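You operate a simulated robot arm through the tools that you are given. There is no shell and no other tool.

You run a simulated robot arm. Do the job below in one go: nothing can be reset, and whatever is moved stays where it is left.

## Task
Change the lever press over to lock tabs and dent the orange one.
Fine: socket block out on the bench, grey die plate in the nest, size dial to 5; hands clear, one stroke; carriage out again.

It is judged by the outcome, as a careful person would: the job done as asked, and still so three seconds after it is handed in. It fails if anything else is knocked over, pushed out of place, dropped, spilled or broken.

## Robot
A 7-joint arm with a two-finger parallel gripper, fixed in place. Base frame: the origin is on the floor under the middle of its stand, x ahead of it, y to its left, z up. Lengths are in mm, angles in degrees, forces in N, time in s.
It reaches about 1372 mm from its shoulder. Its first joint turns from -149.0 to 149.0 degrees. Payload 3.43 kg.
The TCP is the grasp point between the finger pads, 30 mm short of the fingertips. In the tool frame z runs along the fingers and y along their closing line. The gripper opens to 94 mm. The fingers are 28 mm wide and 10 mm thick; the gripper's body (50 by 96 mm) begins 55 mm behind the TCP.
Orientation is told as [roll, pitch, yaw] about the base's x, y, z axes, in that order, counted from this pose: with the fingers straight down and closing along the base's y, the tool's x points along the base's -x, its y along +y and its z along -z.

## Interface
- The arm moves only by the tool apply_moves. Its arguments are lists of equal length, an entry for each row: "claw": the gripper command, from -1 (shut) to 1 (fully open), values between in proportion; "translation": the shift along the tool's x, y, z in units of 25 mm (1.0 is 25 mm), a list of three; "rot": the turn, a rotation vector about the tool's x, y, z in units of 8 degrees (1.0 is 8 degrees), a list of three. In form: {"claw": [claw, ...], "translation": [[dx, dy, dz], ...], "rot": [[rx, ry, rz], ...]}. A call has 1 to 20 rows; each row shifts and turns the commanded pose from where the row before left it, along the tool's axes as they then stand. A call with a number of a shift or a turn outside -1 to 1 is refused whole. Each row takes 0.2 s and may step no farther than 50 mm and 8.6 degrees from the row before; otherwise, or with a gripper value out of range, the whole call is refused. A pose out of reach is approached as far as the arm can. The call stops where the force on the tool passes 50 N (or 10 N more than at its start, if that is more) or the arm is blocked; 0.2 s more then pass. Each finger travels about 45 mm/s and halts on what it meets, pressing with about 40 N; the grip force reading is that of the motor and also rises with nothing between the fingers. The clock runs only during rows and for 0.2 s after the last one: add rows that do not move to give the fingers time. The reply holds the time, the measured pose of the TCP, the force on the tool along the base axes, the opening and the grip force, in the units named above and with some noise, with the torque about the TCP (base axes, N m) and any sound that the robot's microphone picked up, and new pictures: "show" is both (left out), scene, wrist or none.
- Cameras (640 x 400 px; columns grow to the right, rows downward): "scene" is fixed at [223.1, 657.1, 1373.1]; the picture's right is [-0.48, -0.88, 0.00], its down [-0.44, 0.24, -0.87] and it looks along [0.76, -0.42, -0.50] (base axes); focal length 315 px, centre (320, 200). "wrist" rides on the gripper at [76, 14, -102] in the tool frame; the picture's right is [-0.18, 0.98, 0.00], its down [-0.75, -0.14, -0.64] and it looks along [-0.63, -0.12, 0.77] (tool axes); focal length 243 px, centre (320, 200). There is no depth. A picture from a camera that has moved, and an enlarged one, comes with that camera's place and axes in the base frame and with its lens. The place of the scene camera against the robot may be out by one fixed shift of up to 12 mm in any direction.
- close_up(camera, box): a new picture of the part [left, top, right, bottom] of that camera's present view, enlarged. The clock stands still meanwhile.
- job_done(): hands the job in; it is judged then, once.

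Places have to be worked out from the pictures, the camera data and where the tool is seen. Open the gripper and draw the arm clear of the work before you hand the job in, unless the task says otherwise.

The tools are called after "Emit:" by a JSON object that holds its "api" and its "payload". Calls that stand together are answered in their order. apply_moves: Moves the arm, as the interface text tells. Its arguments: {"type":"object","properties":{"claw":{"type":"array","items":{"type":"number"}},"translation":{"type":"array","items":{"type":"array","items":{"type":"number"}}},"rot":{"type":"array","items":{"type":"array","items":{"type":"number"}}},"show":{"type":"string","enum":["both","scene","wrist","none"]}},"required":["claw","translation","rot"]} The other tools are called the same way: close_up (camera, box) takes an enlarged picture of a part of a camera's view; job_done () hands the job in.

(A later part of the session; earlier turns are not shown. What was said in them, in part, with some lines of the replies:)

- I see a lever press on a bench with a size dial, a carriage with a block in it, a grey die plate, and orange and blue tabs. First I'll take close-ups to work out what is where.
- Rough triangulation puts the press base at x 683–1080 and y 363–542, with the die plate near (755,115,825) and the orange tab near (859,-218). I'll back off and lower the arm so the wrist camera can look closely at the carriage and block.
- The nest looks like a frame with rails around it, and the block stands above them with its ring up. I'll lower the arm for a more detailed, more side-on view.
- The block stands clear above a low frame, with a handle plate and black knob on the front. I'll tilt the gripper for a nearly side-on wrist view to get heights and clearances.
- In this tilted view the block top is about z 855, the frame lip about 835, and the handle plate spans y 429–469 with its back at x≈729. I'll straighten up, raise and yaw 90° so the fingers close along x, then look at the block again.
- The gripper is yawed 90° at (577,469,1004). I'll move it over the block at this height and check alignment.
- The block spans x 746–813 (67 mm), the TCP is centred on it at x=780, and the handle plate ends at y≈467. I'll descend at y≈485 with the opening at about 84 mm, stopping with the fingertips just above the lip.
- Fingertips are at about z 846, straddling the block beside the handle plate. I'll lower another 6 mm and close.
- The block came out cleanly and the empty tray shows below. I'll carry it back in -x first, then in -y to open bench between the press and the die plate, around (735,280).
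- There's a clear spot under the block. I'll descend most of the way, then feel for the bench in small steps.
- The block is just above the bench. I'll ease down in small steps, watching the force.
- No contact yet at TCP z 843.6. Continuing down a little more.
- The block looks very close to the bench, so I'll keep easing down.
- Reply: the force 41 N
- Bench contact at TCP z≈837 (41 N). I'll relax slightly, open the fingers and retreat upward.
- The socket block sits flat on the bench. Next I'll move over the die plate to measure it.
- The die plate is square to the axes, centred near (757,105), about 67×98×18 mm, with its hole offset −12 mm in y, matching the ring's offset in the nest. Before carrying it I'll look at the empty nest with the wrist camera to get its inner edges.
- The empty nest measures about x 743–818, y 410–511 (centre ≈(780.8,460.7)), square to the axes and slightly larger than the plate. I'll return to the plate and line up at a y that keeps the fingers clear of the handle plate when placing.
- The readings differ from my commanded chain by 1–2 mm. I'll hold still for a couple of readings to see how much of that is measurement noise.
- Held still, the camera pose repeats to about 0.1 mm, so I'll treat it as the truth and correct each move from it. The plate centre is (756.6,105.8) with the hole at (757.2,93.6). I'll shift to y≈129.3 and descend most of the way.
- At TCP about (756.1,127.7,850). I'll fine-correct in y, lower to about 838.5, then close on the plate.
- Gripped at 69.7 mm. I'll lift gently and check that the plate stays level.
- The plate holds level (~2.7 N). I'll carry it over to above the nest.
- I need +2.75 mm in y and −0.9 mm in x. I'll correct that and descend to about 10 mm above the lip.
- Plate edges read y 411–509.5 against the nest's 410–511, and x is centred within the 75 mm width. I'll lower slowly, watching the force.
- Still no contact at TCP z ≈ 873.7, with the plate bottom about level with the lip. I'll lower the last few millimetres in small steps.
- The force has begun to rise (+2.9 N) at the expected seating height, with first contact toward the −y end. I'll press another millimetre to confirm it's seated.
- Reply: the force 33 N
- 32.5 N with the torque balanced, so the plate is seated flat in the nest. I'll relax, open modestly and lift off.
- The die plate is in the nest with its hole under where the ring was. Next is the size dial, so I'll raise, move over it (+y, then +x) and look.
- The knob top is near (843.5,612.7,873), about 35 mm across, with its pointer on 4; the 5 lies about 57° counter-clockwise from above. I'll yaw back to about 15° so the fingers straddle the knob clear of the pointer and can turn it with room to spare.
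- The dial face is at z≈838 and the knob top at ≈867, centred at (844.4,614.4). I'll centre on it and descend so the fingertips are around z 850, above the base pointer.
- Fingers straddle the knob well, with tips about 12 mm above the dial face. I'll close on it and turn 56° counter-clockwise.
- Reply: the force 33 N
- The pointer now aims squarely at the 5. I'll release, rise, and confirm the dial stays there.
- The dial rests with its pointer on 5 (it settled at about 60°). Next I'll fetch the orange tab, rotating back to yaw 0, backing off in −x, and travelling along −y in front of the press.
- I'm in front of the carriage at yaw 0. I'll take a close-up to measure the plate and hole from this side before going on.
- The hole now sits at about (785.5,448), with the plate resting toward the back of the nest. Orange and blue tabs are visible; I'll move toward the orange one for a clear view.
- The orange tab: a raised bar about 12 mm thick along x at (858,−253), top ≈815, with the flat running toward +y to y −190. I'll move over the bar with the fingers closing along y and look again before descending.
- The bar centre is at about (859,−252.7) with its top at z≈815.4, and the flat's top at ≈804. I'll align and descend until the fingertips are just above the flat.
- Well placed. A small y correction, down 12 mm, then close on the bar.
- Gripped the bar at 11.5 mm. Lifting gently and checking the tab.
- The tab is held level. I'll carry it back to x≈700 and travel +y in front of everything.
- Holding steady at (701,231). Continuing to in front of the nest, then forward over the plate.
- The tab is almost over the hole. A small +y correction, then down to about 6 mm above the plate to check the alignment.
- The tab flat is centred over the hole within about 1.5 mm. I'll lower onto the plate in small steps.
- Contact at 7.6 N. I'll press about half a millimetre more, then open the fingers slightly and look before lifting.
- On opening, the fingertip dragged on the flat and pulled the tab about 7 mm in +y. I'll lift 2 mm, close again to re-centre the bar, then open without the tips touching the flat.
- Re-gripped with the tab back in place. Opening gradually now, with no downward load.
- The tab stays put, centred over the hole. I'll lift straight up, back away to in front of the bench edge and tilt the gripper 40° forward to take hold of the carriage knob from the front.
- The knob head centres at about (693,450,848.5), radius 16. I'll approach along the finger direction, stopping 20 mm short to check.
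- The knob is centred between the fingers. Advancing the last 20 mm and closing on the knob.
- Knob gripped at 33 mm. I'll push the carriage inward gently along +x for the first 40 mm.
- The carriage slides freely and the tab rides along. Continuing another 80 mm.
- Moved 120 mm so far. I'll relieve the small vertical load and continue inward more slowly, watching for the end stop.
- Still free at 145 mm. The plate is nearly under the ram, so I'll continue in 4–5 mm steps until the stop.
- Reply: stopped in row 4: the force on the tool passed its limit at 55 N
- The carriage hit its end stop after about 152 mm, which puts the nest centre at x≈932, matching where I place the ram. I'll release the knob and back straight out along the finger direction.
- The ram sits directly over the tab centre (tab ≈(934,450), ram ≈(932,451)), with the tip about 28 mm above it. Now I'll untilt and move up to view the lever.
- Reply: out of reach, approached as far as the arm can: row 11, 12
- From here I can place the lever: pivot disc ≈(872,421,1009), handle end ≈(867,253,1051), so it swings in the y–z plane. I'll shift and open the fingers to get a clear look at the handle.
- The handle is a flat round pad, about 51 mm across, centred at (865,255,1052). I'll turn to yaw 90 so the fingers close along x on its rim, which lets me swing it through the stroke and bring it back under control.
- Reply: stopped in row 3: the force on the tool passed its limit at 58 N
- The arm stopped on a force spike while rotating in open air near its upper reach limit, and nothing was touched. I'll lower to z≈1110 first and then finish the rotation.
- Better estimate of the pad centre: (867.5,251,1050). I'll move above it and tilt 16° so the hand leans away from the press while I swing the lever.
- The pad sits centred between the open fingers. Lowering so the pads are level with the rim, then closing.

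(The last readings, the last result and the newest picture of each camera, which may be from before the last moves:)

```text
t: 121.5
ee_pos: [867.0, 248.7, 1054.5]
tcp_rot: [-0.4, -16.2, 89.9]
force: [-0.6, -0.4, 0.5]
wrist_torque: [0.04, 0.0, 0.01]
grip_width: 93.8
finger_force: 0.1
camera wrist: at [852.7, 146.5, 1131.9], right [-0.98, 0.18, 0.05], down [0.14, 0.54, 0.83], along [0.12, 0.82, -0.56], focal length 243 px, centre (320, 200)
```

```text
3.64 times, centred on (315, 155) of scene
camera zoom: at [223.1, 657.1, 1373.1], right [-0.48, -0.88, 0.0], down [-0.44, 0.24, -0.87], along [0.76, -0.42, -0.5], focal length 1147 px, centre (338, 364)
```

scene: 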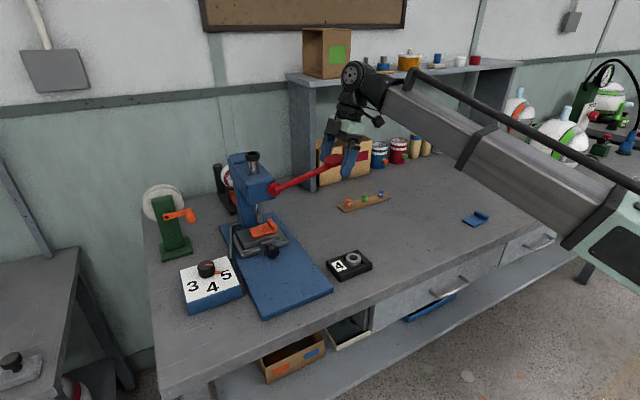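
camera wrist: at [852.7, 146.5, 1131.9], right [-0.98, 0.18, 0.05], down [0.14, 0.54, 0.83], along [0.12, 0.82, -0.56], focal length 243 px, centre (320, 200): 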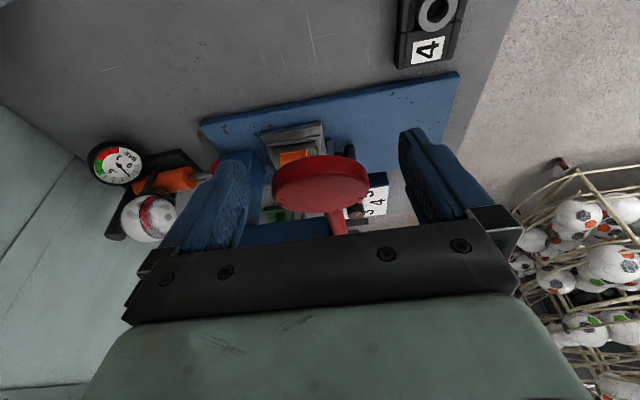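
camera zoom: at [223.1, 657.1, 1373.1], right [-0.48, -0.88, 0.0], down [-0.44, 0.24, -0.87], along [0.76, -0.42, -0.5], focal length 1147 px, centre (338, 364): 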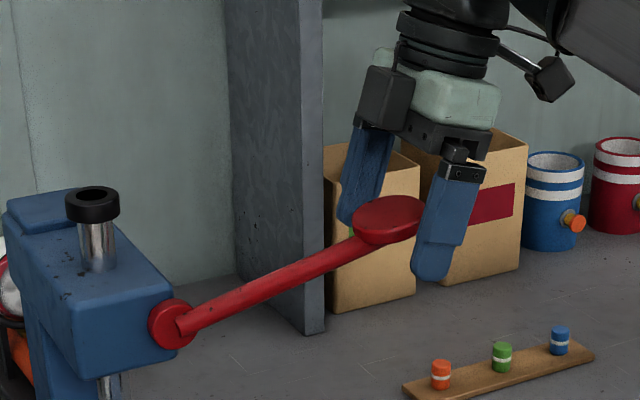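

The disc is level with the pads. Closing on its rim.

Emit:
{"api": "apply_moves", "payload": {"claw": [0.4, 0.0, -1, -1, -1, -1, -1], "translation": [[0, 0, 0], [0, 0, 0], [0, 0, 0], [0, 0, 0], [0, 0, 0], [0, 0, 0], [0, 0, 0]], "rot": [[0, 0, 0], [0, 0, 0], [0, 0, 0], [0, 0, 0], [0, 0, 0], [0, 0, 0], [0, 0, 0]], "show": "both"}}

Emit:
{"api": "close_up", "payload": {"camera": "wrist", "box": [200, 60, 440, 260]}}

```text
t: 123.1
ee_pos: [867.0, 248.5, 1054.0]
tcp_rot: [-0.4, -16.1, 89.9]
force: [9.5, 0.0, 1.5]
wrist_torque: [0.04, -0.12, -0.1]
grip_width: 55.4
finger_force: 45.1
camera wrist: at [853.3, 146.5, 1131.9], right [-0.98, 0.18, 0.05], down [0.14, 0.54, 0.83], along [0.12, 0.82, -0.56], focal length 243 px, centre (320, 200)
```

scene: 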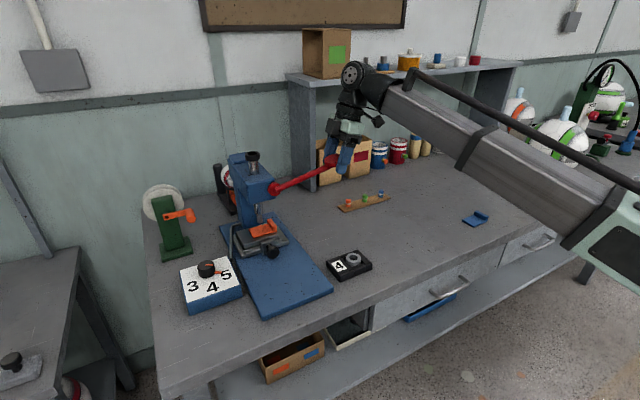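
wrist: 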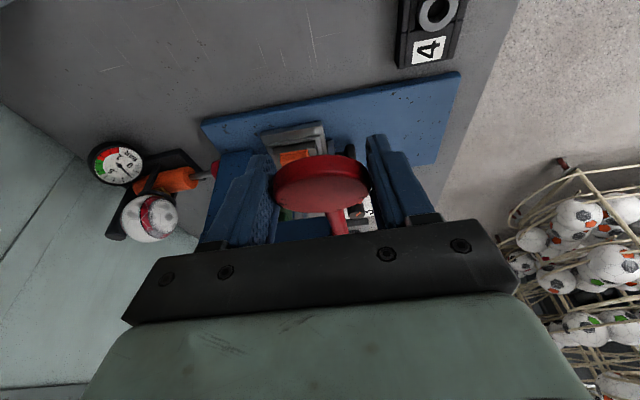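

```text
2.00 times, centred on (320, 160) of wrist
camera zoom: at [853.3, 146.5, 1131.9], right [-0.98, 0.18, 0.05], down [0.14, 0.54, 0.83], along [0.12, 0.82, -0.56], focal length 485 px, centre (320, 280)
```

zoom: 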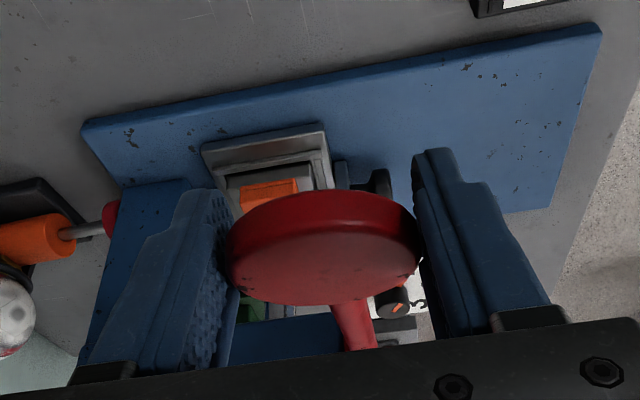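

Gripped at 55 mm. I'll begin the stroke by swinging the pad down along its arc about the pivot, 20° first, watching the forces.

Emit:
{"api": "apply_moves", "payload": {"claw": [-1, -1, -1, -1], "translation": [[0.297, 0, 0.551], [0.247, 0, 0.578], [0.198, 0, 0.597], [0.143, 0, 0.608]], "rot": [[0, 0, 0], [0, 0, 0], [0, 0, 0], [0, 0, 0]], "show": "both"}}

Emit:
{"api": "close_up", "payload": {"camera": "scene", "box": [215, 130, 365, 270]}}

Emit:
{"api": "close_up", "payload": {"camera": "wrist", "box": [200, 60, 440, 260]}}

```text
t: 124.0
ee_pos: [867.4, 243.2, 1009.3]
tcp_rot: [-0.7, -16.6, 90.1]
force: [-5.7, -4.0, 21.8]
wrist_torque: [-0.08, 0.26, 0.09]
grip_width: 53.8
finger_force: 44.6
stopped in row 4: the force on the tool passed its limit at 67 N (the readings are from after the stop); the commanded pose is now the measured one
camera wrist: at [852.9, 140.4, 1085.6], right [-0.98, 0.18, 0.04], down [0.13, 0.54, 0.83], along [0.13, 0.82, -0.55], focal length 243 px, centre (320, 200)
```

scene: 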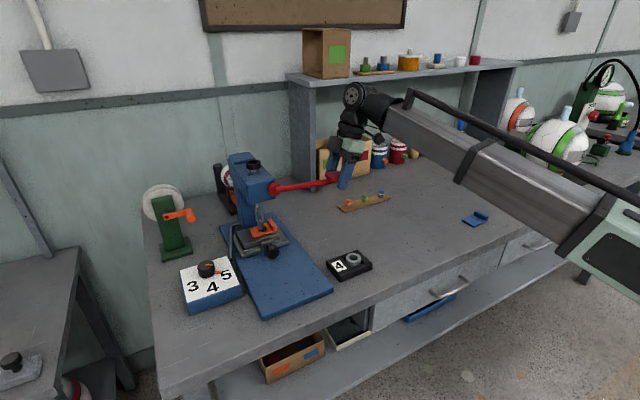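
wrist: 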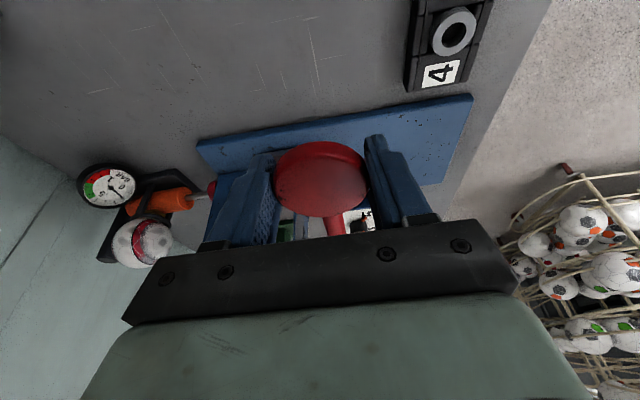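

```text
2.86 times, centred on (290, 200) of scene
camera zoom: at [223.1, 657.1, 1373.1], right [-0.48, -0.88, 0.0], down [-0.44, 0.24, -0.87], along [0.76, -0.42, -0.5], focal length 901 px, centre (406, 200)
```

zoom: 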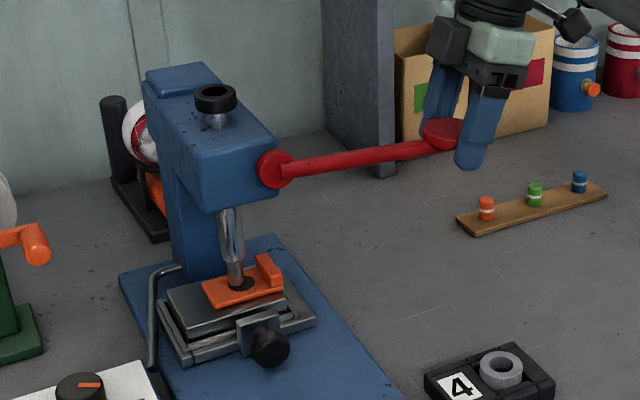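

```text
2.00 times, centred on (320, 160) of wrist
camera zoom: at [852.9, 140.4, 1085.6], right [-0.98, 0.18, 0.04], down [0.13, 0.54, 0.83], along [0.13, 0.82, -0.55], focal length 485 px, centre (320, 280)
```

zoom: 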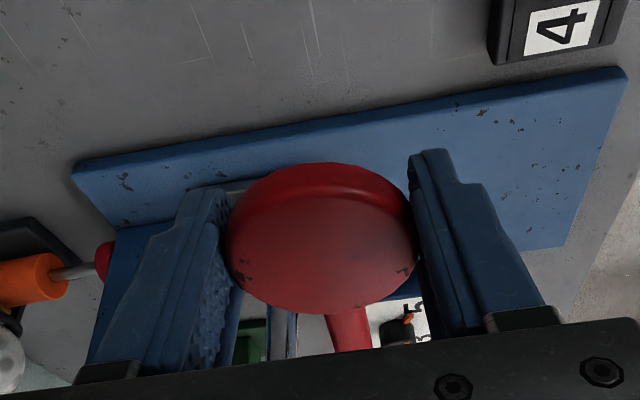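

The ram has come down onto the tab and the lever stopped firmly (67 N peak). I'll take a closer look at the tab and ram.

Emit:
{"api": "close_up", "payload": {"camera": "scene", "box": [235, 200, 305, 260]}}

Emit:
{"api": "close_up", "payload": {"camera": "scene", "box": [225, 140, 355, 230]}}

```text
6.67 times, centred on (270, 230) of scene
camera zoom: at [223.1, 657.1, 1373.1], right [-0.48, -0.88, 0.0], down [-0.44, 0.24, -0.87], along [0.76, -0.42, -0.5], focal length 2103 px, centre (653, 0)
```

zoom: 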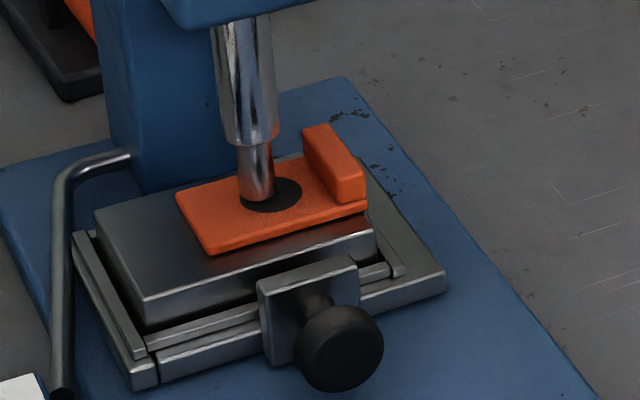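

```text
4.44 times, centred on (290, 185) of scene
camera zoom: at [223.1, 657.1, 1373.1], right [-0.48, -0.88, 0.0], down [-0.44, 0.24, -0.87], along [0.76, -0.42, -0.5], focal length 1402 px, centre (453, 267)
```

zoom: 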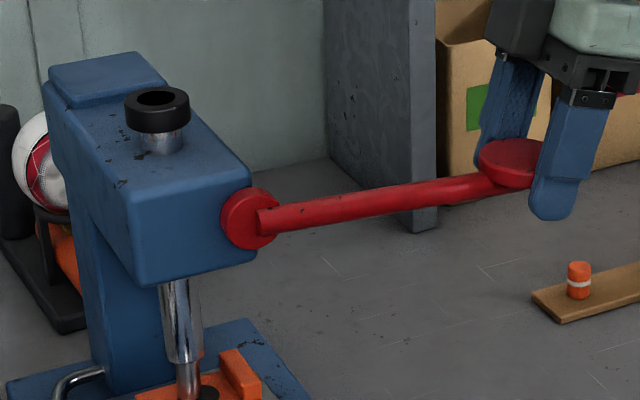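

A dark dent mark now shows on the tab under the ram. I'll press a couple of millimetres more to make sure this is the true bottom of the stroke.

Emit:
{"api": "apply_moves", "payload": {"claw": [-1, -1, -1], "translation": [[0.02, 0, 0.08], [0.02, 0, 0.08], [0, 0, 0]], "rot": [[0, 0, 0], [0, 0, 0], [0, 0, 0]], "show": "scene"}}

Emit:
{"api": "close_up", "payload": {"camera": "scene", "box": [235, 200, 305, 260]}}

```text
t: 124.6
ee_pos: [868.9, 243.3, 1007.2]
tcp_rot: [-0.8, -16.6, 90.1]
force: [-8.3, -5.3, 23.1]
wrist_torque: [-0.19, 0.38, 0.15]
grip_width: 53.6
finger_force: 45.1
stopped in row 2: the force on the tool passed its limit at 54 N (the readings are from after the stop); the commanded pose is now the measured one
```

scene: 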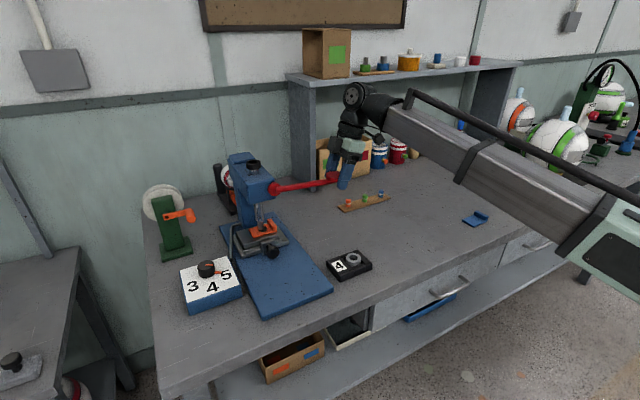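

```text
6.67 times, centred on (270, 230) of scene
camera zoom: at [223.1, 657.1, 1373.1], right [-0.48, -0.88, 0.0], down [-0.44, 0.24, -0.87], along [0.76, -0.42, -0.5], focal length 2103 px, centre (653, 0)
```

zoom: 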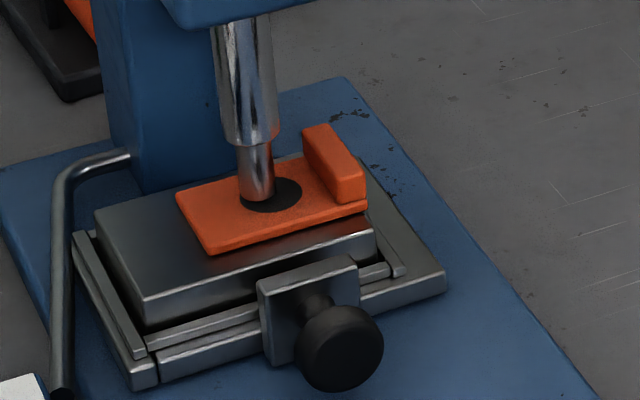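

Confirmed: the lever is against its hard stop, with no further ram travel. I'll swing the lever back up along the same arc to raise the ram.

Emit:
{"api": "apply_moves", "payload": {"claw": [-1, -1, -1, -1], "translation": [[-0.198, 0, -0.597], [-0.247, 0, -0.578], [-0.25, 0, -0.47], [0, 0, 0]], "rot": [[0, 0, 0], [0, 0, 0], [0, 0, 0], [0, 0, 0]], "show": "both"}}

Emit:
{"api": "close_up", "payload": {"camera": "scene", "box": [215, 130, 365, 270]}}

Emit:
{"api": "close_up", "payload": {"camera": "scene", "box": [235, 200, 305, 260]}}

```text
t: 125.6
ee_pos: [867.5, 250.0, 1051.3]
tcp_rot: [-0.5, -16.6, 90.2]
force: [-21.6, -4.1, -4.7]
wrist_torque: [-1.2, -0.17, 0.12]
grip_width: 53.4
finger_force: 44.8
camera wrist: at [853.2, 145.5, 1127.6], right [-0.98, 0.18, 0.04], down [0.13, 0.54, 0.83], along [0.13, 0.82, -0.55], focal length 243 px, centre (320, 200)
```

scene: 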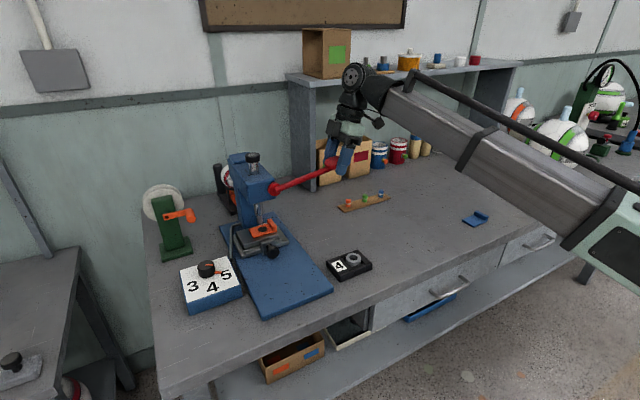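
wrist: 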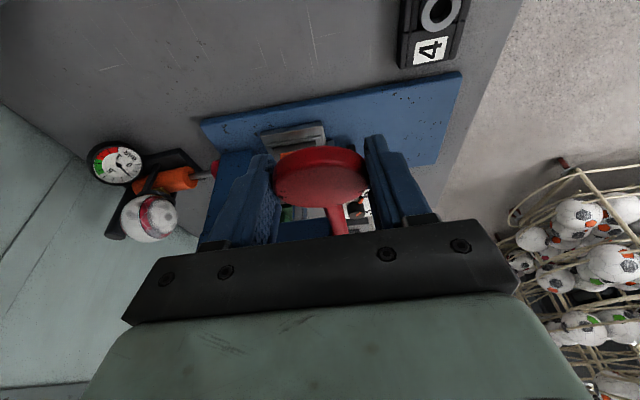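

```text
2.86 times, centred on (290, 200) of scene
camera zoom: at [223.1, 657.1, 1373.1], right [-0.48, -0.88, 0.0], down [-0.44, 0.24, -0.87], along [0.76, -0.42, -0.5], focal length 901 px, centre (406, 200)
```

zoom: 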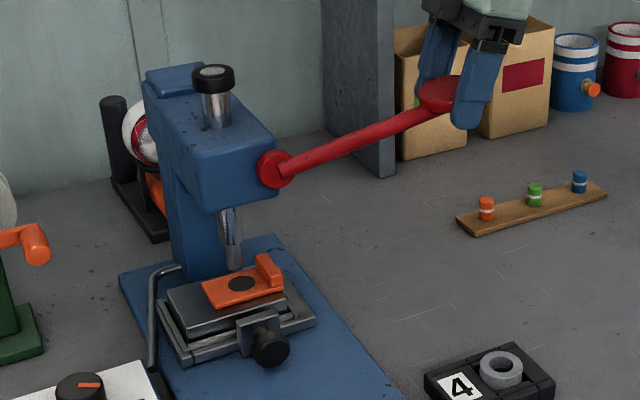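

```text
6.67 times, centred on (270, 230) of scene
camera zoom: at [223.1, 657.1, 1373.1], right [-0.48, -0.88, 0.0], down [-0.44, 0.24, -0.87], along [0.76, -0.42, -0.5], focal length 2103 px, centre (653, 0)
```

zoom: 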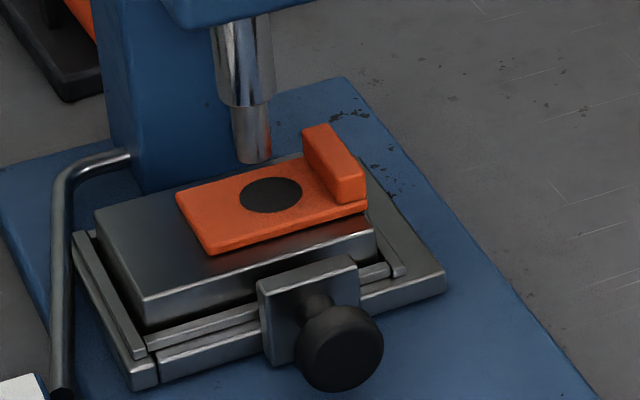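

The ram is up and a clear dent shows in the middle of the orange tab. I'll bring the lever the last few millimetres to its rest angle, then release and check that it stays.

Emit:
{"api": "apply_moves", "payload": {"claw": [-1, -1, -0.2, 0.2, 0.5, 0.9, 0.9, 0.9], "translation": [[-0.04, 0, -0.1], [0, 0, 0], [0, 0, 0], [0, 0, 0], [0, 0, 0], [0, 0, 0], [0, 0, 0], [0, 0, 0]], "rot": [[0, 0, 0], [0, 0, 0], [0, 0, 0], [0, 0, 0], [0, 0, 0], [0, 0, 0], [0, 0, 0], [0, 0, 0]], "show": "both"}}

Emit:
{"api": "close_up", "payload": {"camera": "scene", "box": [215, 130, 365, 270]}}

```text
t: 127.4
ee_pos: [869.1, 248.1, 1054.0]
tcp_rot: [-0.8, -16.7, 90.0]
force: [0.5, 0.5, -0.7]
wrist_torque: [0.0, 0.01, -0.04]
grip_width: 89.4
finger_force: 0.0
camera wrist: at [854.2, 145.9, 1130.2], right [-0.98, 0.18, 0.04], down [0.13, 0.54, 0.83], along [0.13, 0.82, -0.55], focal length 243 px, centre (320, 200)
```

scene: 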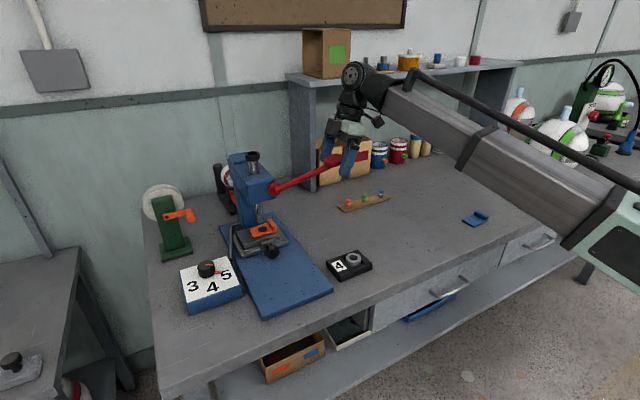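
wrist: 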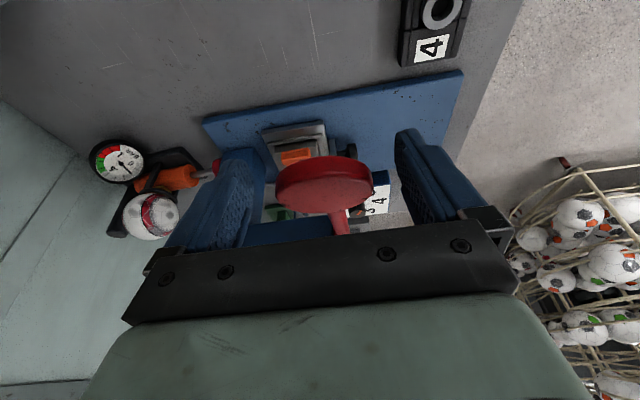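

```text
2.86 times, centred on (290, 200) of scene
camera zoom: at [223.1, 657.1, 1373.1], right [-0.48, -0.88, 0.0], down [-0.44, 0.24, -0.87], along [0.76, -0.42, -0.5], focal length 901 px, centre (406, 200)
```

zoom: 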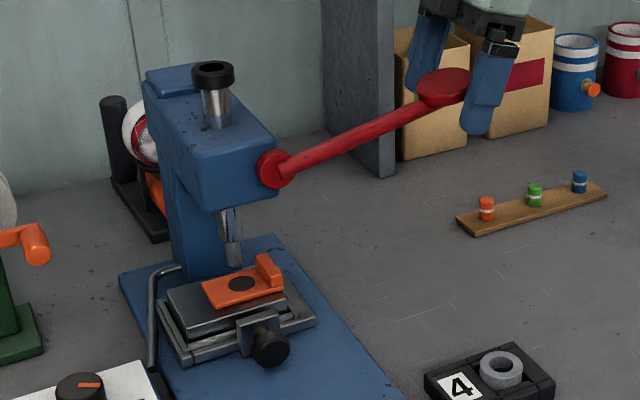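

The lever stays up on its own, back at its original angle. I'll rise off the pad, untilt, and back away toward the front.

Emit:
{"api": "apply_moves", "payload": {"claw": [1, 1, 1, 1, 1, 1, 1, 1, 1, 1, 1, 1, 1, 1], "translation": [[-0.15, 0, -0.5], [-0.18, 0, -0.6], [-0.18, 0, -0.6], [-0.15, 0, -0.5], [0, 0, 0], [0, 0, 0], [0, 0.97, 0], [0, 0.97, 0], [0, 0.97, 0], [0, 0.97, 0], [0, 0.97, 0], [0, 0.97, 0], [0, 0.97, 0], [0, 0, 0]], "rot": [[0, 0, 0], [0, 0, 0], [0, 0, 0], [0, 0, 0], [0, 1, 0], [0, 1, 0], [0, 0, 0], [0, 0, 0], [0, 0, 0], [0, 0, 0], [0, 0, 0], [0, 0, 0], [0, 0, 0], [0, 0, 0]], "show": "both"}}

```text
t: 130.4
ee_pos: [699.6, 248.2, 1108.9]
tcp_rot: [-0.7, -0.8, 89.8]
force: [-0.1, 0.0, -1.1]
wrist_torque: [0.0, 0.01, 0.01]
grip_width: 93.8
finger_force: 0.1
camera wrist: at [683.6, 171.0, 1211.4], right [-0.98, 0.19, -0.01], down [0.14, 0.75, 0.65], along [0.13, 0.64, -0.76], focal length 243 px, centre (320, 200)
```

scene: 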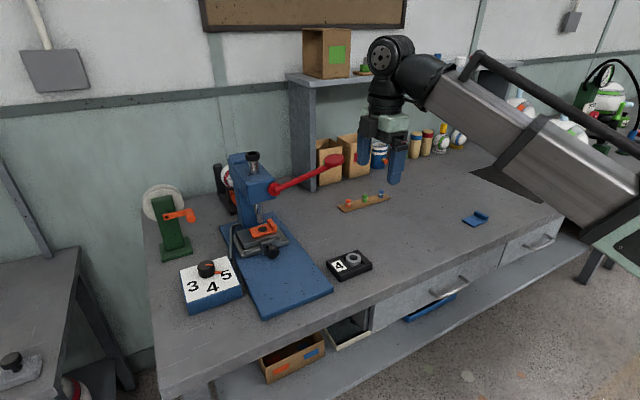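
wrist: 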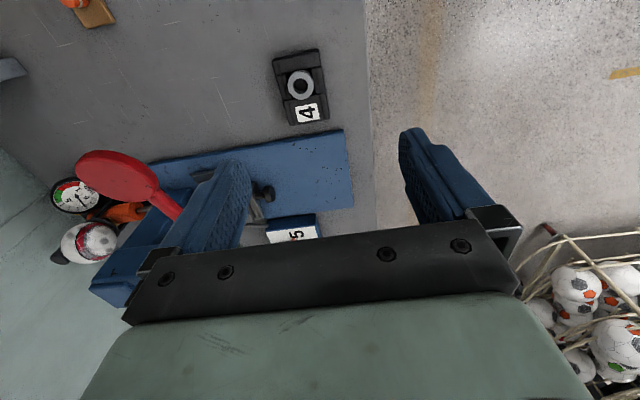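

I'll correct the small residual tilt, rotate back to yaw 0 while lowering, then move in front of the carriage.

Emit:
{"api": "apply_moves", "payload": {"claw": [0.1, 0.1, 0.1, 0.1, 0.1, 0.1, 0.1, 0.1, 0.1, 0.1, 0.1, 0.1, 0.1, 0.1], "translation": [[0, 0, 0], [0, 0, 0.4], [0, 0, 0.4], [0, 0, 0.4], [0, 0, 0.4], [0, 0, 0.4], [0, 0, 0.4], [0, 0, 0.4], [0, 0, 0.4], [0, 0, 0.4], [0, 0, 0.4], [0, 0, 0.4], [0, 0, 0.4], [0, 0, 0]], "rot": [[-0.0875, 0.1, 0], [0, 0, 0.936], [0, 0, 0.936], [0, 0, 0.936], [0, 0, 0.936], [0, 0, 0.936], [0, 0, 0.936], [0, 0, 0.936], [0, 0, 0.936], [0, 0, 0.936], [0, 0, 0.936], [0, 0, 0.936], [0, 0, 0.936], [0, 0, 0]], "show": "none"}}

```text
t: 133.4
ee_pos: [699.1, 250.0, 989.5]
tcp_rot: [-0.1, 0.0, -0.2]
force: [-0.5, -0.5, -1.1]
wrist_torque: [0.01, -0.01, -0.06]
grip_width: 51.7
finger_force: 0.1
```

At yaw 0 again. Moving +y to in front of the carriage and tilting 40° forward.

Emit:
{"api": "apply_moves", "payload": {"claw": [0.1, 0.1, 0.1, 0.1, 0.1, 0.1, 0.1, 0.1, 0.1, 0.1, 0.1, 0.1, 0.1, 0.1], "translation": [[0, 1, 0], [0, 1, 0], [0, 1, 0], [0, 1, 0], [0, 1, 0], [0, 1, 0], [0, 1, 0], [0, 1, 0], [0, 0, 0], [0, 0, 0], [0, 0, 0], [0, 0, 0], [0, 0, 0], [0, 0, 0]], "rot": [[0, 0, 0], [0, 0, 0], [0, 0, 0], [0, 0, 0], [0, 0, 0], [0, 0, 0], [0, 0, 0], [0, 0, 0], [0, -1, 0], [0, -1, 0], [0, -1, 0], [0, -1, 0], [0, -1, 0], [0, 0, 0]], "show": "both"}}

Emit:
{"api": "close_up", "payload": {"camera": "wrist", "box": [220, 60, 420, 240]}}

```text
t: 136.4
ee_pos: [698.2, 450.2, 988.7]
tcp_rot: [-0.2, -40.1, 0.1]
force: [0.4, 0.7, 0.0]
wrist_torque: [-0.01, 0.02, 0.02]
grip_width: 51.8
finger_force: 0.1
camera wrist: at [575.2, 463.3, 1018.5], right [0.14, 0.98, 0.12], down [0.16, -0.14, 0.98], along [0.98, -0.12, -0.18], focal length 243 px, centre (320, 200)
```

scene: 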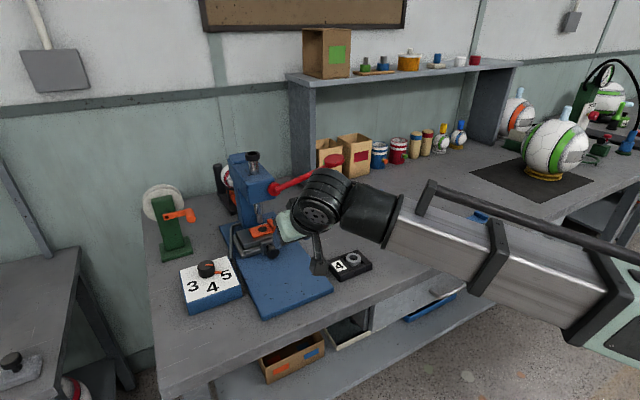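
wrist: 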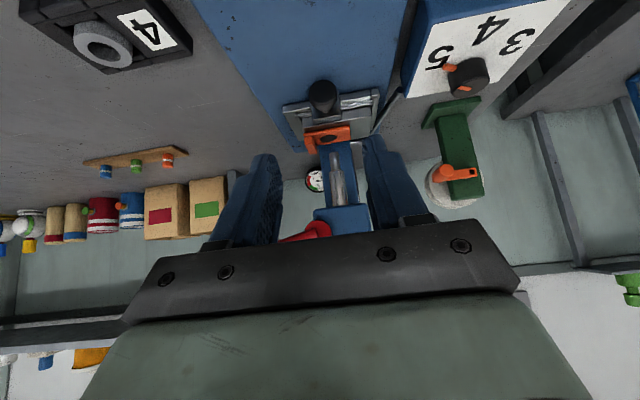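

```text
2.22 times, centred on (320, 150) of wrist
camera zoom: at [575.2, 463.3, 1018.5], right [0.14, 0.98, 0.12], down [0.16, -0.14, 0.98], along [0.98, -0.12, -0.18], focal length 539 px, centre (320, 311)
```

zoom: 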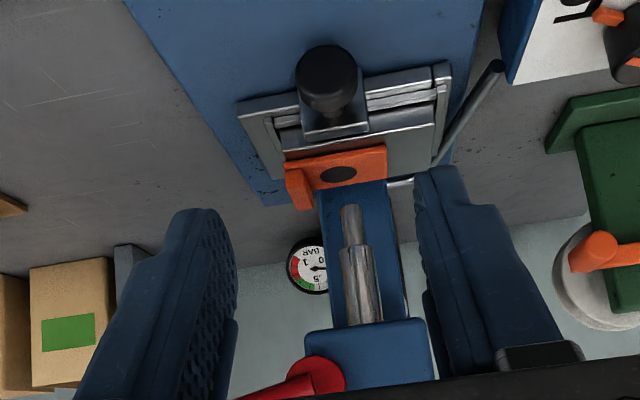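

The knob head is at about (846,450,848). I'll shift +28 mm in x, then approach along the fingers to about 20 mm short.

Emit:
{"api": "apply_moves", "payload": {"claw": [0.1, 0.1, 0.1, 0.1, 0.1, 0.1, 0.1, 0.1, 0.1, 0.1], "translation": [[-0.429, 0.01, 0.36], [-0.429, 0.01, 0.36], [0, 0, 0.9], [0, 0, 0.9], [0, 0, 0.9], [0, 0, 0.9], [0, 0, 0.9], [0, 0, 0.9], [0, 0, 0.6], [0, 0, 0]], "rot": [[0, 0, 0], [0, 0, 0], [0, 0, 0], [0, 0, 0], [0, 0, 0], [0, 0, 0], [0, 0, 0], [0, 0, 0], [0, 0, 0], [0, 0, 0]], "show": "both"}}

Emit:
{"api": "close_up", "payload": {"camera": "wrist", "box": [200, 40, 440, 220]}}

Emit:
{"api": "close_up", "payload": {"camera": "scene", "box": [225, 150, 345, 280]}}

```text
t: 138.6
ee_pos: [824.1, 447.6, 872.8]
tcp_rot: [-0.2, -40.0, 0.0]
force: [-0.3, 0.2, -0.1]
wrist_torque: [-0.02, 0.01, 0.02]
grip_width: 51.7
finger_force: 0.0
camera wrist: at [699.9, 461.9, 903.1], right [0.14, 0.98, 0.12], down [0.16, -0.14, 0.98], along [0.98, -0.12, -0.18], focal length 243 px, centre (320, 200)
```

scene: 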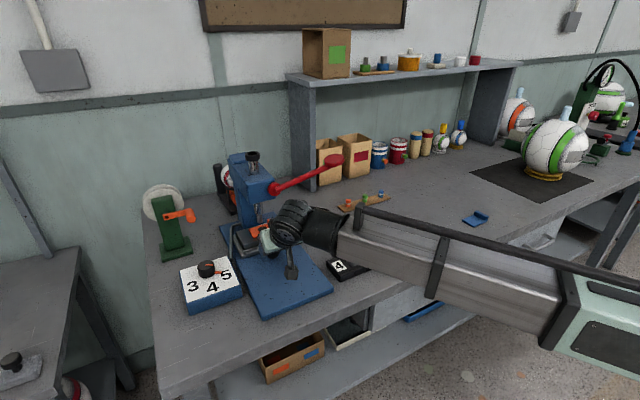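
wrist: 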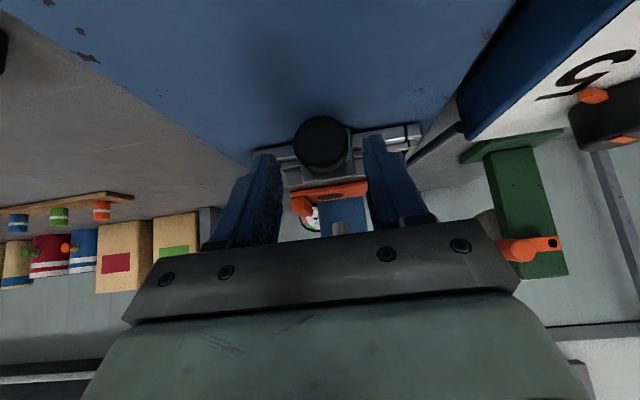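

```text
2.22 times, centred on (320, 130) of wrist
camera zoom: at [699.9, 461.9, 903.1], right [0.14, 0.98, 0.12], down [0.16, -0.14, 0.98], along [0.98, -0.12, -0.18], focal length 539 px, centre (320, 356)
```

zoom: 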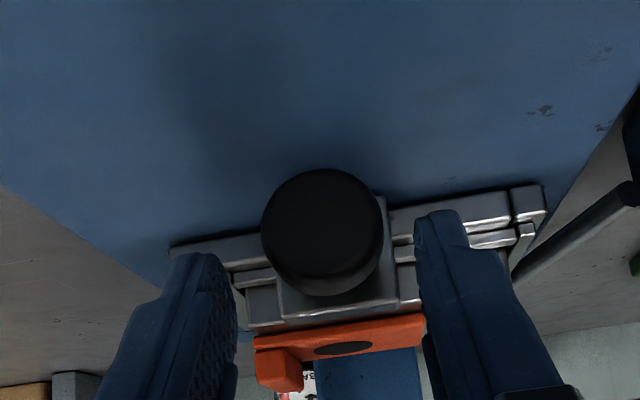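

```text
3.08 times, centred on (285, 215) of scene
camera zoom: at [223.1, 657.1, 1373.1], right [-0.48, -0.88, 0.0], down [-0.44, 0.24, -0.87], along [0.76, -0.42, -0.5], focal length 970 px, centre (428, 154)
```

zoom: 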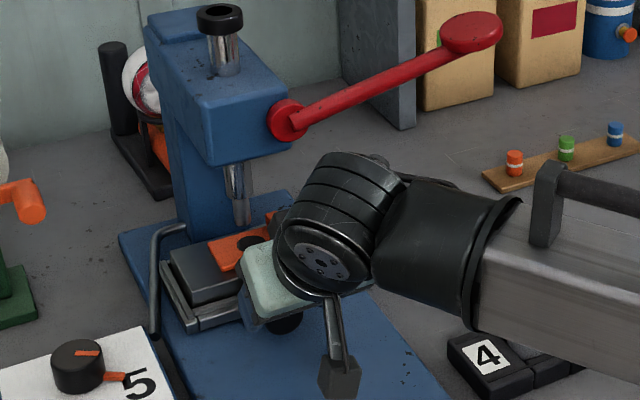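

The knob is between the fingers again. Small y correction, advance 20 mm, and close.

Emit:
{"api": "apply_moves", "payload": {"claw": [0.1, 0.1, 0.1, -1, -1, -1, -1, -1], "translation": [[0, 0.076, 0.4], [0, 0, 0.42], [0, 0, 0], [0, 0, 0], [0, 0, 0], [0, 0, 0], [0, 0, 0], [0, 0, 0]], "rot": [[0, 0, 0], [0, 0, 0], [0, 0, 0], [0, 0, 0], [0, 0, 0], [0, 0, 0], [0, 0, 0], [0, 0, 0]], "show": "wrist"}}

```text
t: 140.4
ee_pos: [836.3, 449.5, 857.6]
tcp_rot: [-0.3, -40.1, 0.0]
force: [0.6, -2.2, -2.9]
wrist_torque: [-0.05, -0.12, -0.02]
grip_width: 33.3
finger_force: 44.7
camera wrist: at [712.7, 464.0, 887.4], right [0.14, 0.98, 0.12], down [0.16, -0.14, 0.98], along [0.98, -0.12, -0.18], focal length 243 px, centre (320, 200)
```

wrist: 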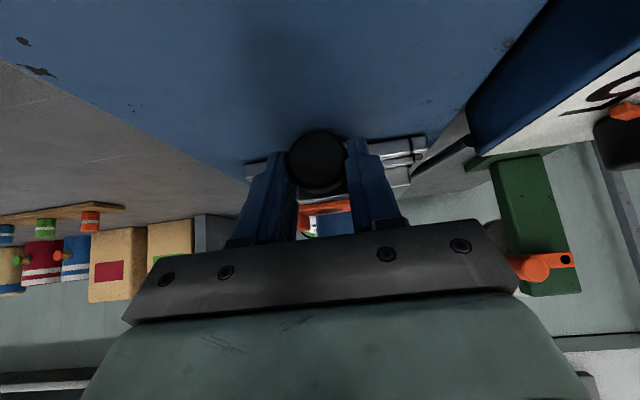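

Gripped. Pulling the carriage out smoothly along −x.

Emit:
{"api": "apply_moves", "payload": {"claw": [-1, -1, -1, -1, -1, -1, -1, -1, -1, -1, -1, -1], "translation": [[0.1, 0, -0.084], [0.2, 0, -0.168], [0.306, 0, -0.257], [0.306, 0, -0.257], [0.306, 0, -0.257], [0.306, 0, -0.257], [0.306, 0, -0.257], [0.306, 0, -0.257], [0.306, 0, -0.257], [0.306, 0, -0.257], [0.2, 0, -0.168], [0, 0, 0]], "rot": [[0, 0, 0], [0, 0, 0], [0, 0, 0], [0, 0, 0], [0, 0, 0], [0, 0, 0], [0, 0, 0], [0, 0, 0], [0, 0, 0], [0, 0, 0], [0, 0, 0], [0, 0, 0]], "show": "both"}}

Emit:
{"api": "close_up", "payload": {"camera": "scene", "box": [225, 180, 345, 310]}}

```text
t: 143.0
ee_pos: [740.7, 448.5, 856.6]
tcp_rot: [-0.2, -39.9, 0.0]
force: [-0.6, -23.9, -7.9]
wrist_torque: [-0.4, -0.42, -0.12]
grip_width: 33.4
finger_force: 45.4
camera wrist: at [616.2, 464.1, 887.7], right [0.14, 0.98, 0.12], down [0.17, -0.14, 0.98], along [0.98, -0.12, -0.18], focal length 243 px, centre (320, 200)
```

scene: 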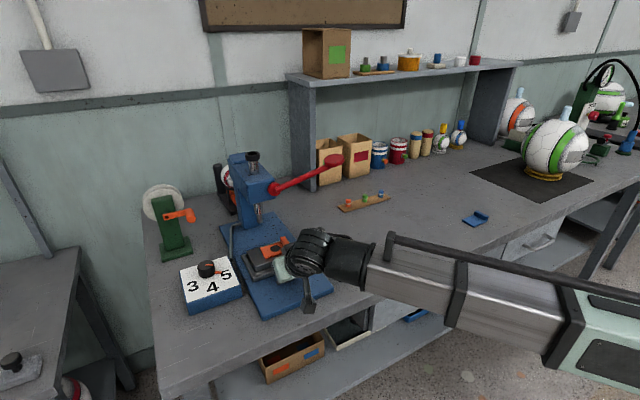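
wrist: 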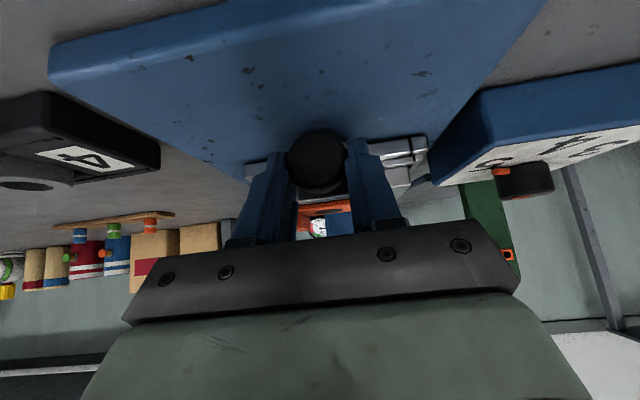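

```text
3.08 times, centred on (285, 245) of scene
camera zoom: at [223.1, 657.1, 1373.1], right [-0.48, -0.88, 0.0], down [-0.44, 0.24, -0.87], along [0.76, -0.42, -0.5], focal length 970 px, centre (428, 62)
```

zoom: 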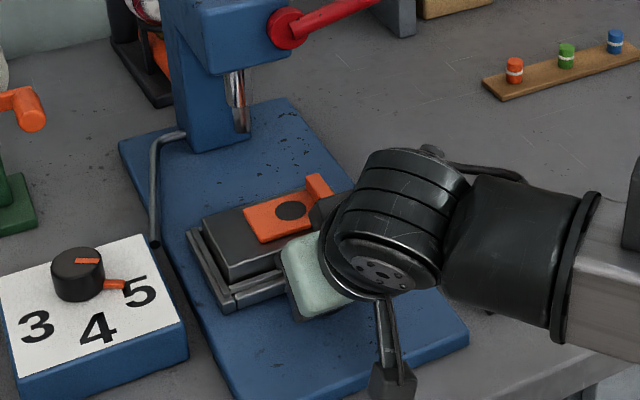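

Out 96 mm so far, with the tab riding fine. I'll relieve the slight sideways load and pull the remaining ~55 mm.

Emit:
{"api": "apply_moves", "payload": {"claw": [-1, -1, -1, -1, -1, -1, -1, -1, -1], "translation": [[0, -0.03, 0], [0.153, 0, -0.129], [0.306, 0, -0.257], [0.306, 0, -0.257], [0.306, 0, -0.257], [0.306, 0, -0.257], [0.2, 0, -0.168], [0.1, 0, -0.084], [0, 0, 0]], "rot": [[0, 0, 0], [0, 0, 0], [0, 0, 0], [0, 0, 0], [0, 0, 0], [0, 0, 0], [0, 0, 0], [0, 0, 0], [0, 0, 0]], "show": "both"}}

Emit:
{"api": "close_up", "payload": {"camera": "scene", "box": [225, 180, 345, 310]}}

```text
t: 145.0
ee_pos: [686.7, 450.0, 857.0]
tcp_rot: [-0.1, -40.1, -0.1]
force: [7.0, -18.3, 1.1]
wrist_torque: [-0.27, 0.17, -0.22]
grip_width: 33.2
finger_force: 44.7
camera wrist: at [562.7, 464.0, 887.3], right [0.14, 0.98, 0.12], down [0.16, -0.14, 0.98], along [0.98, -0.12, -0.18], focal length 243 px, centre (320, 200)
```

scene: 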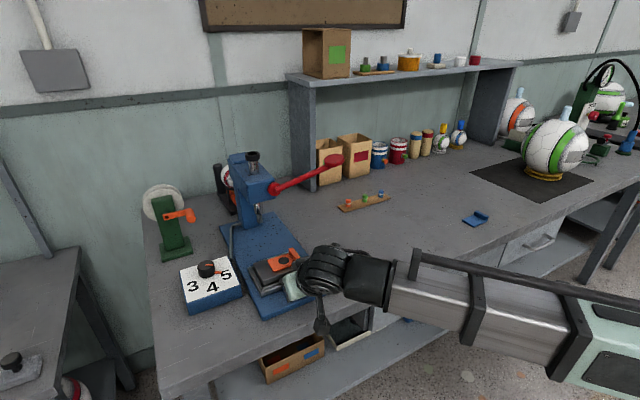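
wrist: 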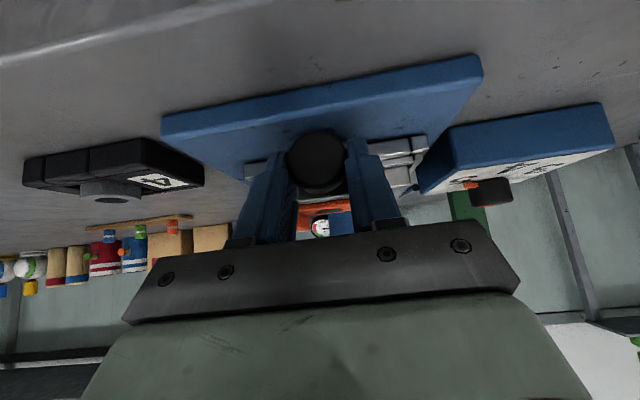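

```text
3.08 times, centred on (285, 245) of scene
camera zoom: at [223.1, 657.1, 1373.1], right [-0.48, -0.88, 0.0], down [-0.44, 0.24, -0.87], along [0.76, -0.42, -0.5], focal length 970 px, centre (428, 62)
```

zoom: 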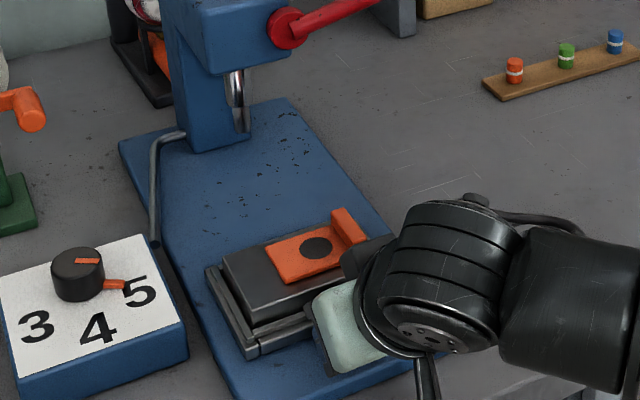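

The carriage is within 2 mm of its original out position. I'll pull slightly more to see whether it's at its out-stop.

Emit:
{"api": "apply_moves", "payload": {"claw": [-1, -1, -1], "translation": [[0.05, -0.015, -0.042], [0.05, 0, -0.042], [0, 0, 0]], "rot": [[0, 0, 0], [0, 0, 0], [0, 0, 0]], "show": "none"}}

```text
t: 145.8
ee_pos: [684.8, 449.8, 858.0]
tcp_rot: [-0.4, -40.2, 0.2]
force: [36.7, -13.4, -4.5]
wrist_torque: [-0.17, -0.54, -0.03]
grip_width: 33.5
finger_force: 45.1
```

36.7 N of resistance means it's at the out-stop. I'll ease off, open, and back away along the finger direction.

Emit:
{"api": "apply_moves", "payload": {"claw": [-1, -1, 0.1, 0.1, 0.1, 0.1, 0.1, 0.1, 0.1, 0.1, 0.1, 0.1], "translation": [[-0.035, 0, 0.03], [0, 0, 0], [0, 0, 0], [0, 0, 0], [0, 0, 0], [0, 0, -0.4], [0, 0, -0.8], [0, 0, -0.9], [0, 0, -0.9], [0, 0, -0.9], [0, 0, -0.9], [0, 0, 0]], "rot": [[0, 0, 0], [0, 0, 0], [0, 0, 0], [0, 0, 0], [0, 0, 0], [0, 0, 0], [0, 0, 0], [0, 0, 0], [0, 0, 0], [0, 0, 0], [0, 0, 0], [0, 0, 0]], "show": "both"}}

Emit:
{"api": "close_up", "payload": {"camera": "scene", "box": [225, 180, 345, 310]}}

Emit:
{"api": "close_up", "payload": {"camera": "wrist", "box": [200, 40, 440, 220]}}

```text
t: 148.4
ee_pos: [608.5, 450.0, 949.0]
tcp_rot: [-0.1, -39.9, 0.0]
force: [-0.6, 0.1, 0.3]
wrist_torque: [0.0, 0.02, -0.02]
grip_width: 51.7
finger_force: 0.0
camera wrist: at [484.1, 463.0, 979.2], right [0.14, 0.98, 0.12], down [0.16, -0.14, 0.98], along [0.98, -0.12, -0.18], focal length 243 px, centre (320, 200)
```

scene: 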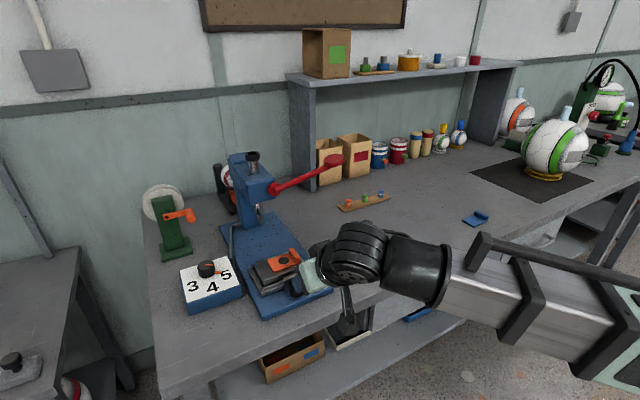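
wrist: 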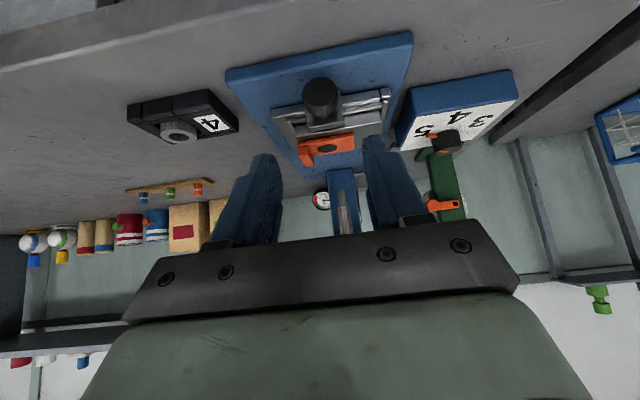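

```text
3.08 times, centred on (285, 245) of scene
camera zoom: at [223.1, 657.1, 1373.1], right [-0.48, -0.88, 0.0], down [-0.44, 0.24, -0.87], along [0.76, -0.42, -0.5], focal length 970 px, centre (428, 62)
```

zoom: 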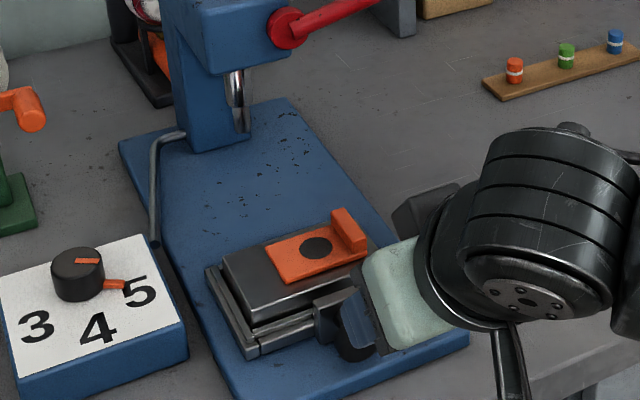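

```text
2.22 times, centred on (320, 130) of wrist
camera zoom: at [484.1, 463.0, 979.2], right [0.14, 0.98, 0.12], down [0.16, -0.14, 0.98], along [0.98, -0.12, -0.18], focal length 539 px, centre (320, 356)
```

zoom: 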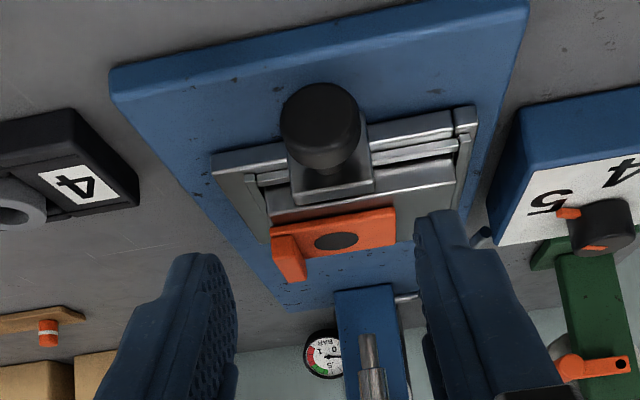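

The carriage is out, the dent is visible, and the dial reads 5. I'll untilt, raise the arm clear with the gripper open, and take a final look.

Emit:
{"api": "apply_moves", "payload": {"claw": [0.5, 1, 1, 1, 1, 1, 1, 1, 1, 1, 1], "translation": [[0, 0, -0.8], [0, 0, -0.8], [0, 0, -0.8], [0, 0, -0.8], [0, 0, -0.8], [0, -0.9, 0], [0, -0.9, 0], [0, -0.9, 0], [0, -0.9, 0], [0, -0.9, 0], [0, 0, 0]], "rot": [[0, 0.9975, 0], [0, 0.9975, 0], [0, 0.9975, 0], [0, 0.9975, 0], [0, 0.9975, 0], [0, 0, 0], [0, 0, 0], [0, 0, 0], [0, 0, 0], [0, 0, 0], [0, 0, 0]], "show": "both"}}

Emit:
{"api": "close_up", "payload": {"camera": "scene", "box": [150, 140, 400, 320]}}

Emit:
{"api": "close_up", "payload": {"camera": "scene", "box": [235, 225, 325, 310]}}

```text
t: 150.8
ee_pos: [566.4, 338.4, 1041.7]
tcp_rot: [-0.2, -0.1, 0.0]
force: [0.8, -0.1, 0.6]
wrist_torque: [-0.01, -0.01, -0.01]
grip_width: 93.9
finger_force: 0.1
camera wrist: at [491.0, 351.5, 1143.6], right [0.18, 0.98, 0.0], down [0.75, -0.14, 0.64], along [0.63, -0.12, -0.77], focal length 243 px, centre (320, 200)
```

scene: 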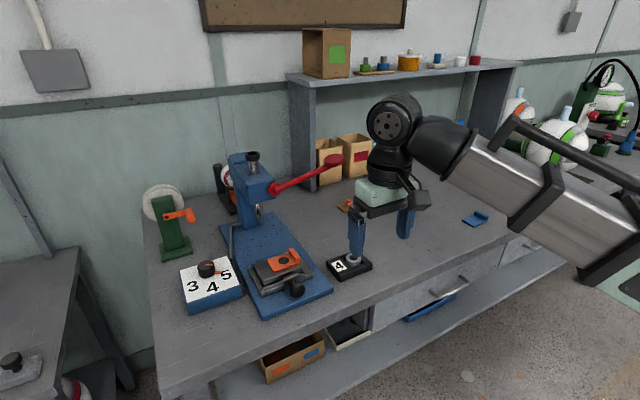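
wrist: 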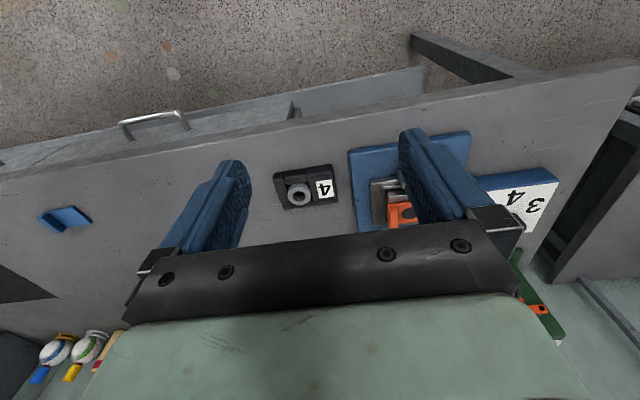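

```text
2.22 times, centred on (275, 230) of scene
camera zoom: at [223.1, 657.1, 1373.1], right [-0.48, -0.88, 0.0], down [-0.44, 0.24, -0.87], along [0.76, -0.42, -0.5], focal length 701 px, centre (420, 133)
```

zoom: 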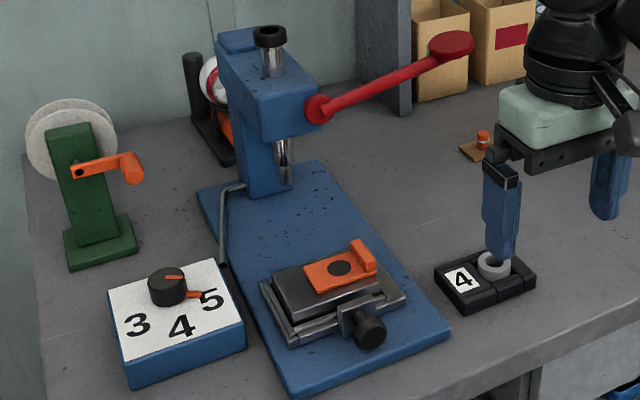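

```text
4.71 times, centred on (280, 268) of scene
camera zoom: at [223.1, 657.1, 1373.1], right [-0.48, -0.88, 0.0], down [-0.44, 0.24, -0.87], along [0.76, -0.42, -0.5], focal length 1484 px, centre (508, -118)
```

zoom: 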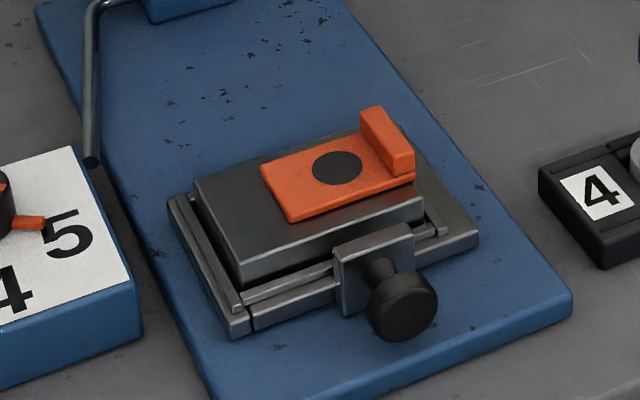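

The final view shows:
- the socket block on the bench
- the grey die plate in the nest with the dented orange tab on it
- the dial on 5
- the lever up and the carriage out
- the gripper open and clear

Handing the job in.

Emit:
{"api": "job_done", "payload": {}}

```text
The job is handed in.
```

The press is changed over to lock tabs and the orange tab has a clear dent in the middle. I've handed the job in; no result has come back yet.

- **Socket block:** it is out on the bench, to the right of the press.
- **Die plate:** the grey plate sits flat in the nest, a few millimetres toward the back. The orange tab was centred over its hole before the stroke.
- **Size dial:** I turned it to 5. The pointer settled a few degrees past the centre of the number, still clearly on 5.
- **Stroke:** I let go of the carriage and kept clear of the nest, then pulled the lever once, down to its hard stop. At the bottom I pressed a little more to check it was fully down. The lever went back up and stays there.
- **Carriage:** it is pulled out to its stop, with the dented tab still on the die plate.

When I first set the tab down, a fingertip dragged it about 7 mm, so I re-gripped and re-centred it before the stroke. Nothing else was knocked or moved. The gripper is open and the arm is clear of the bench.
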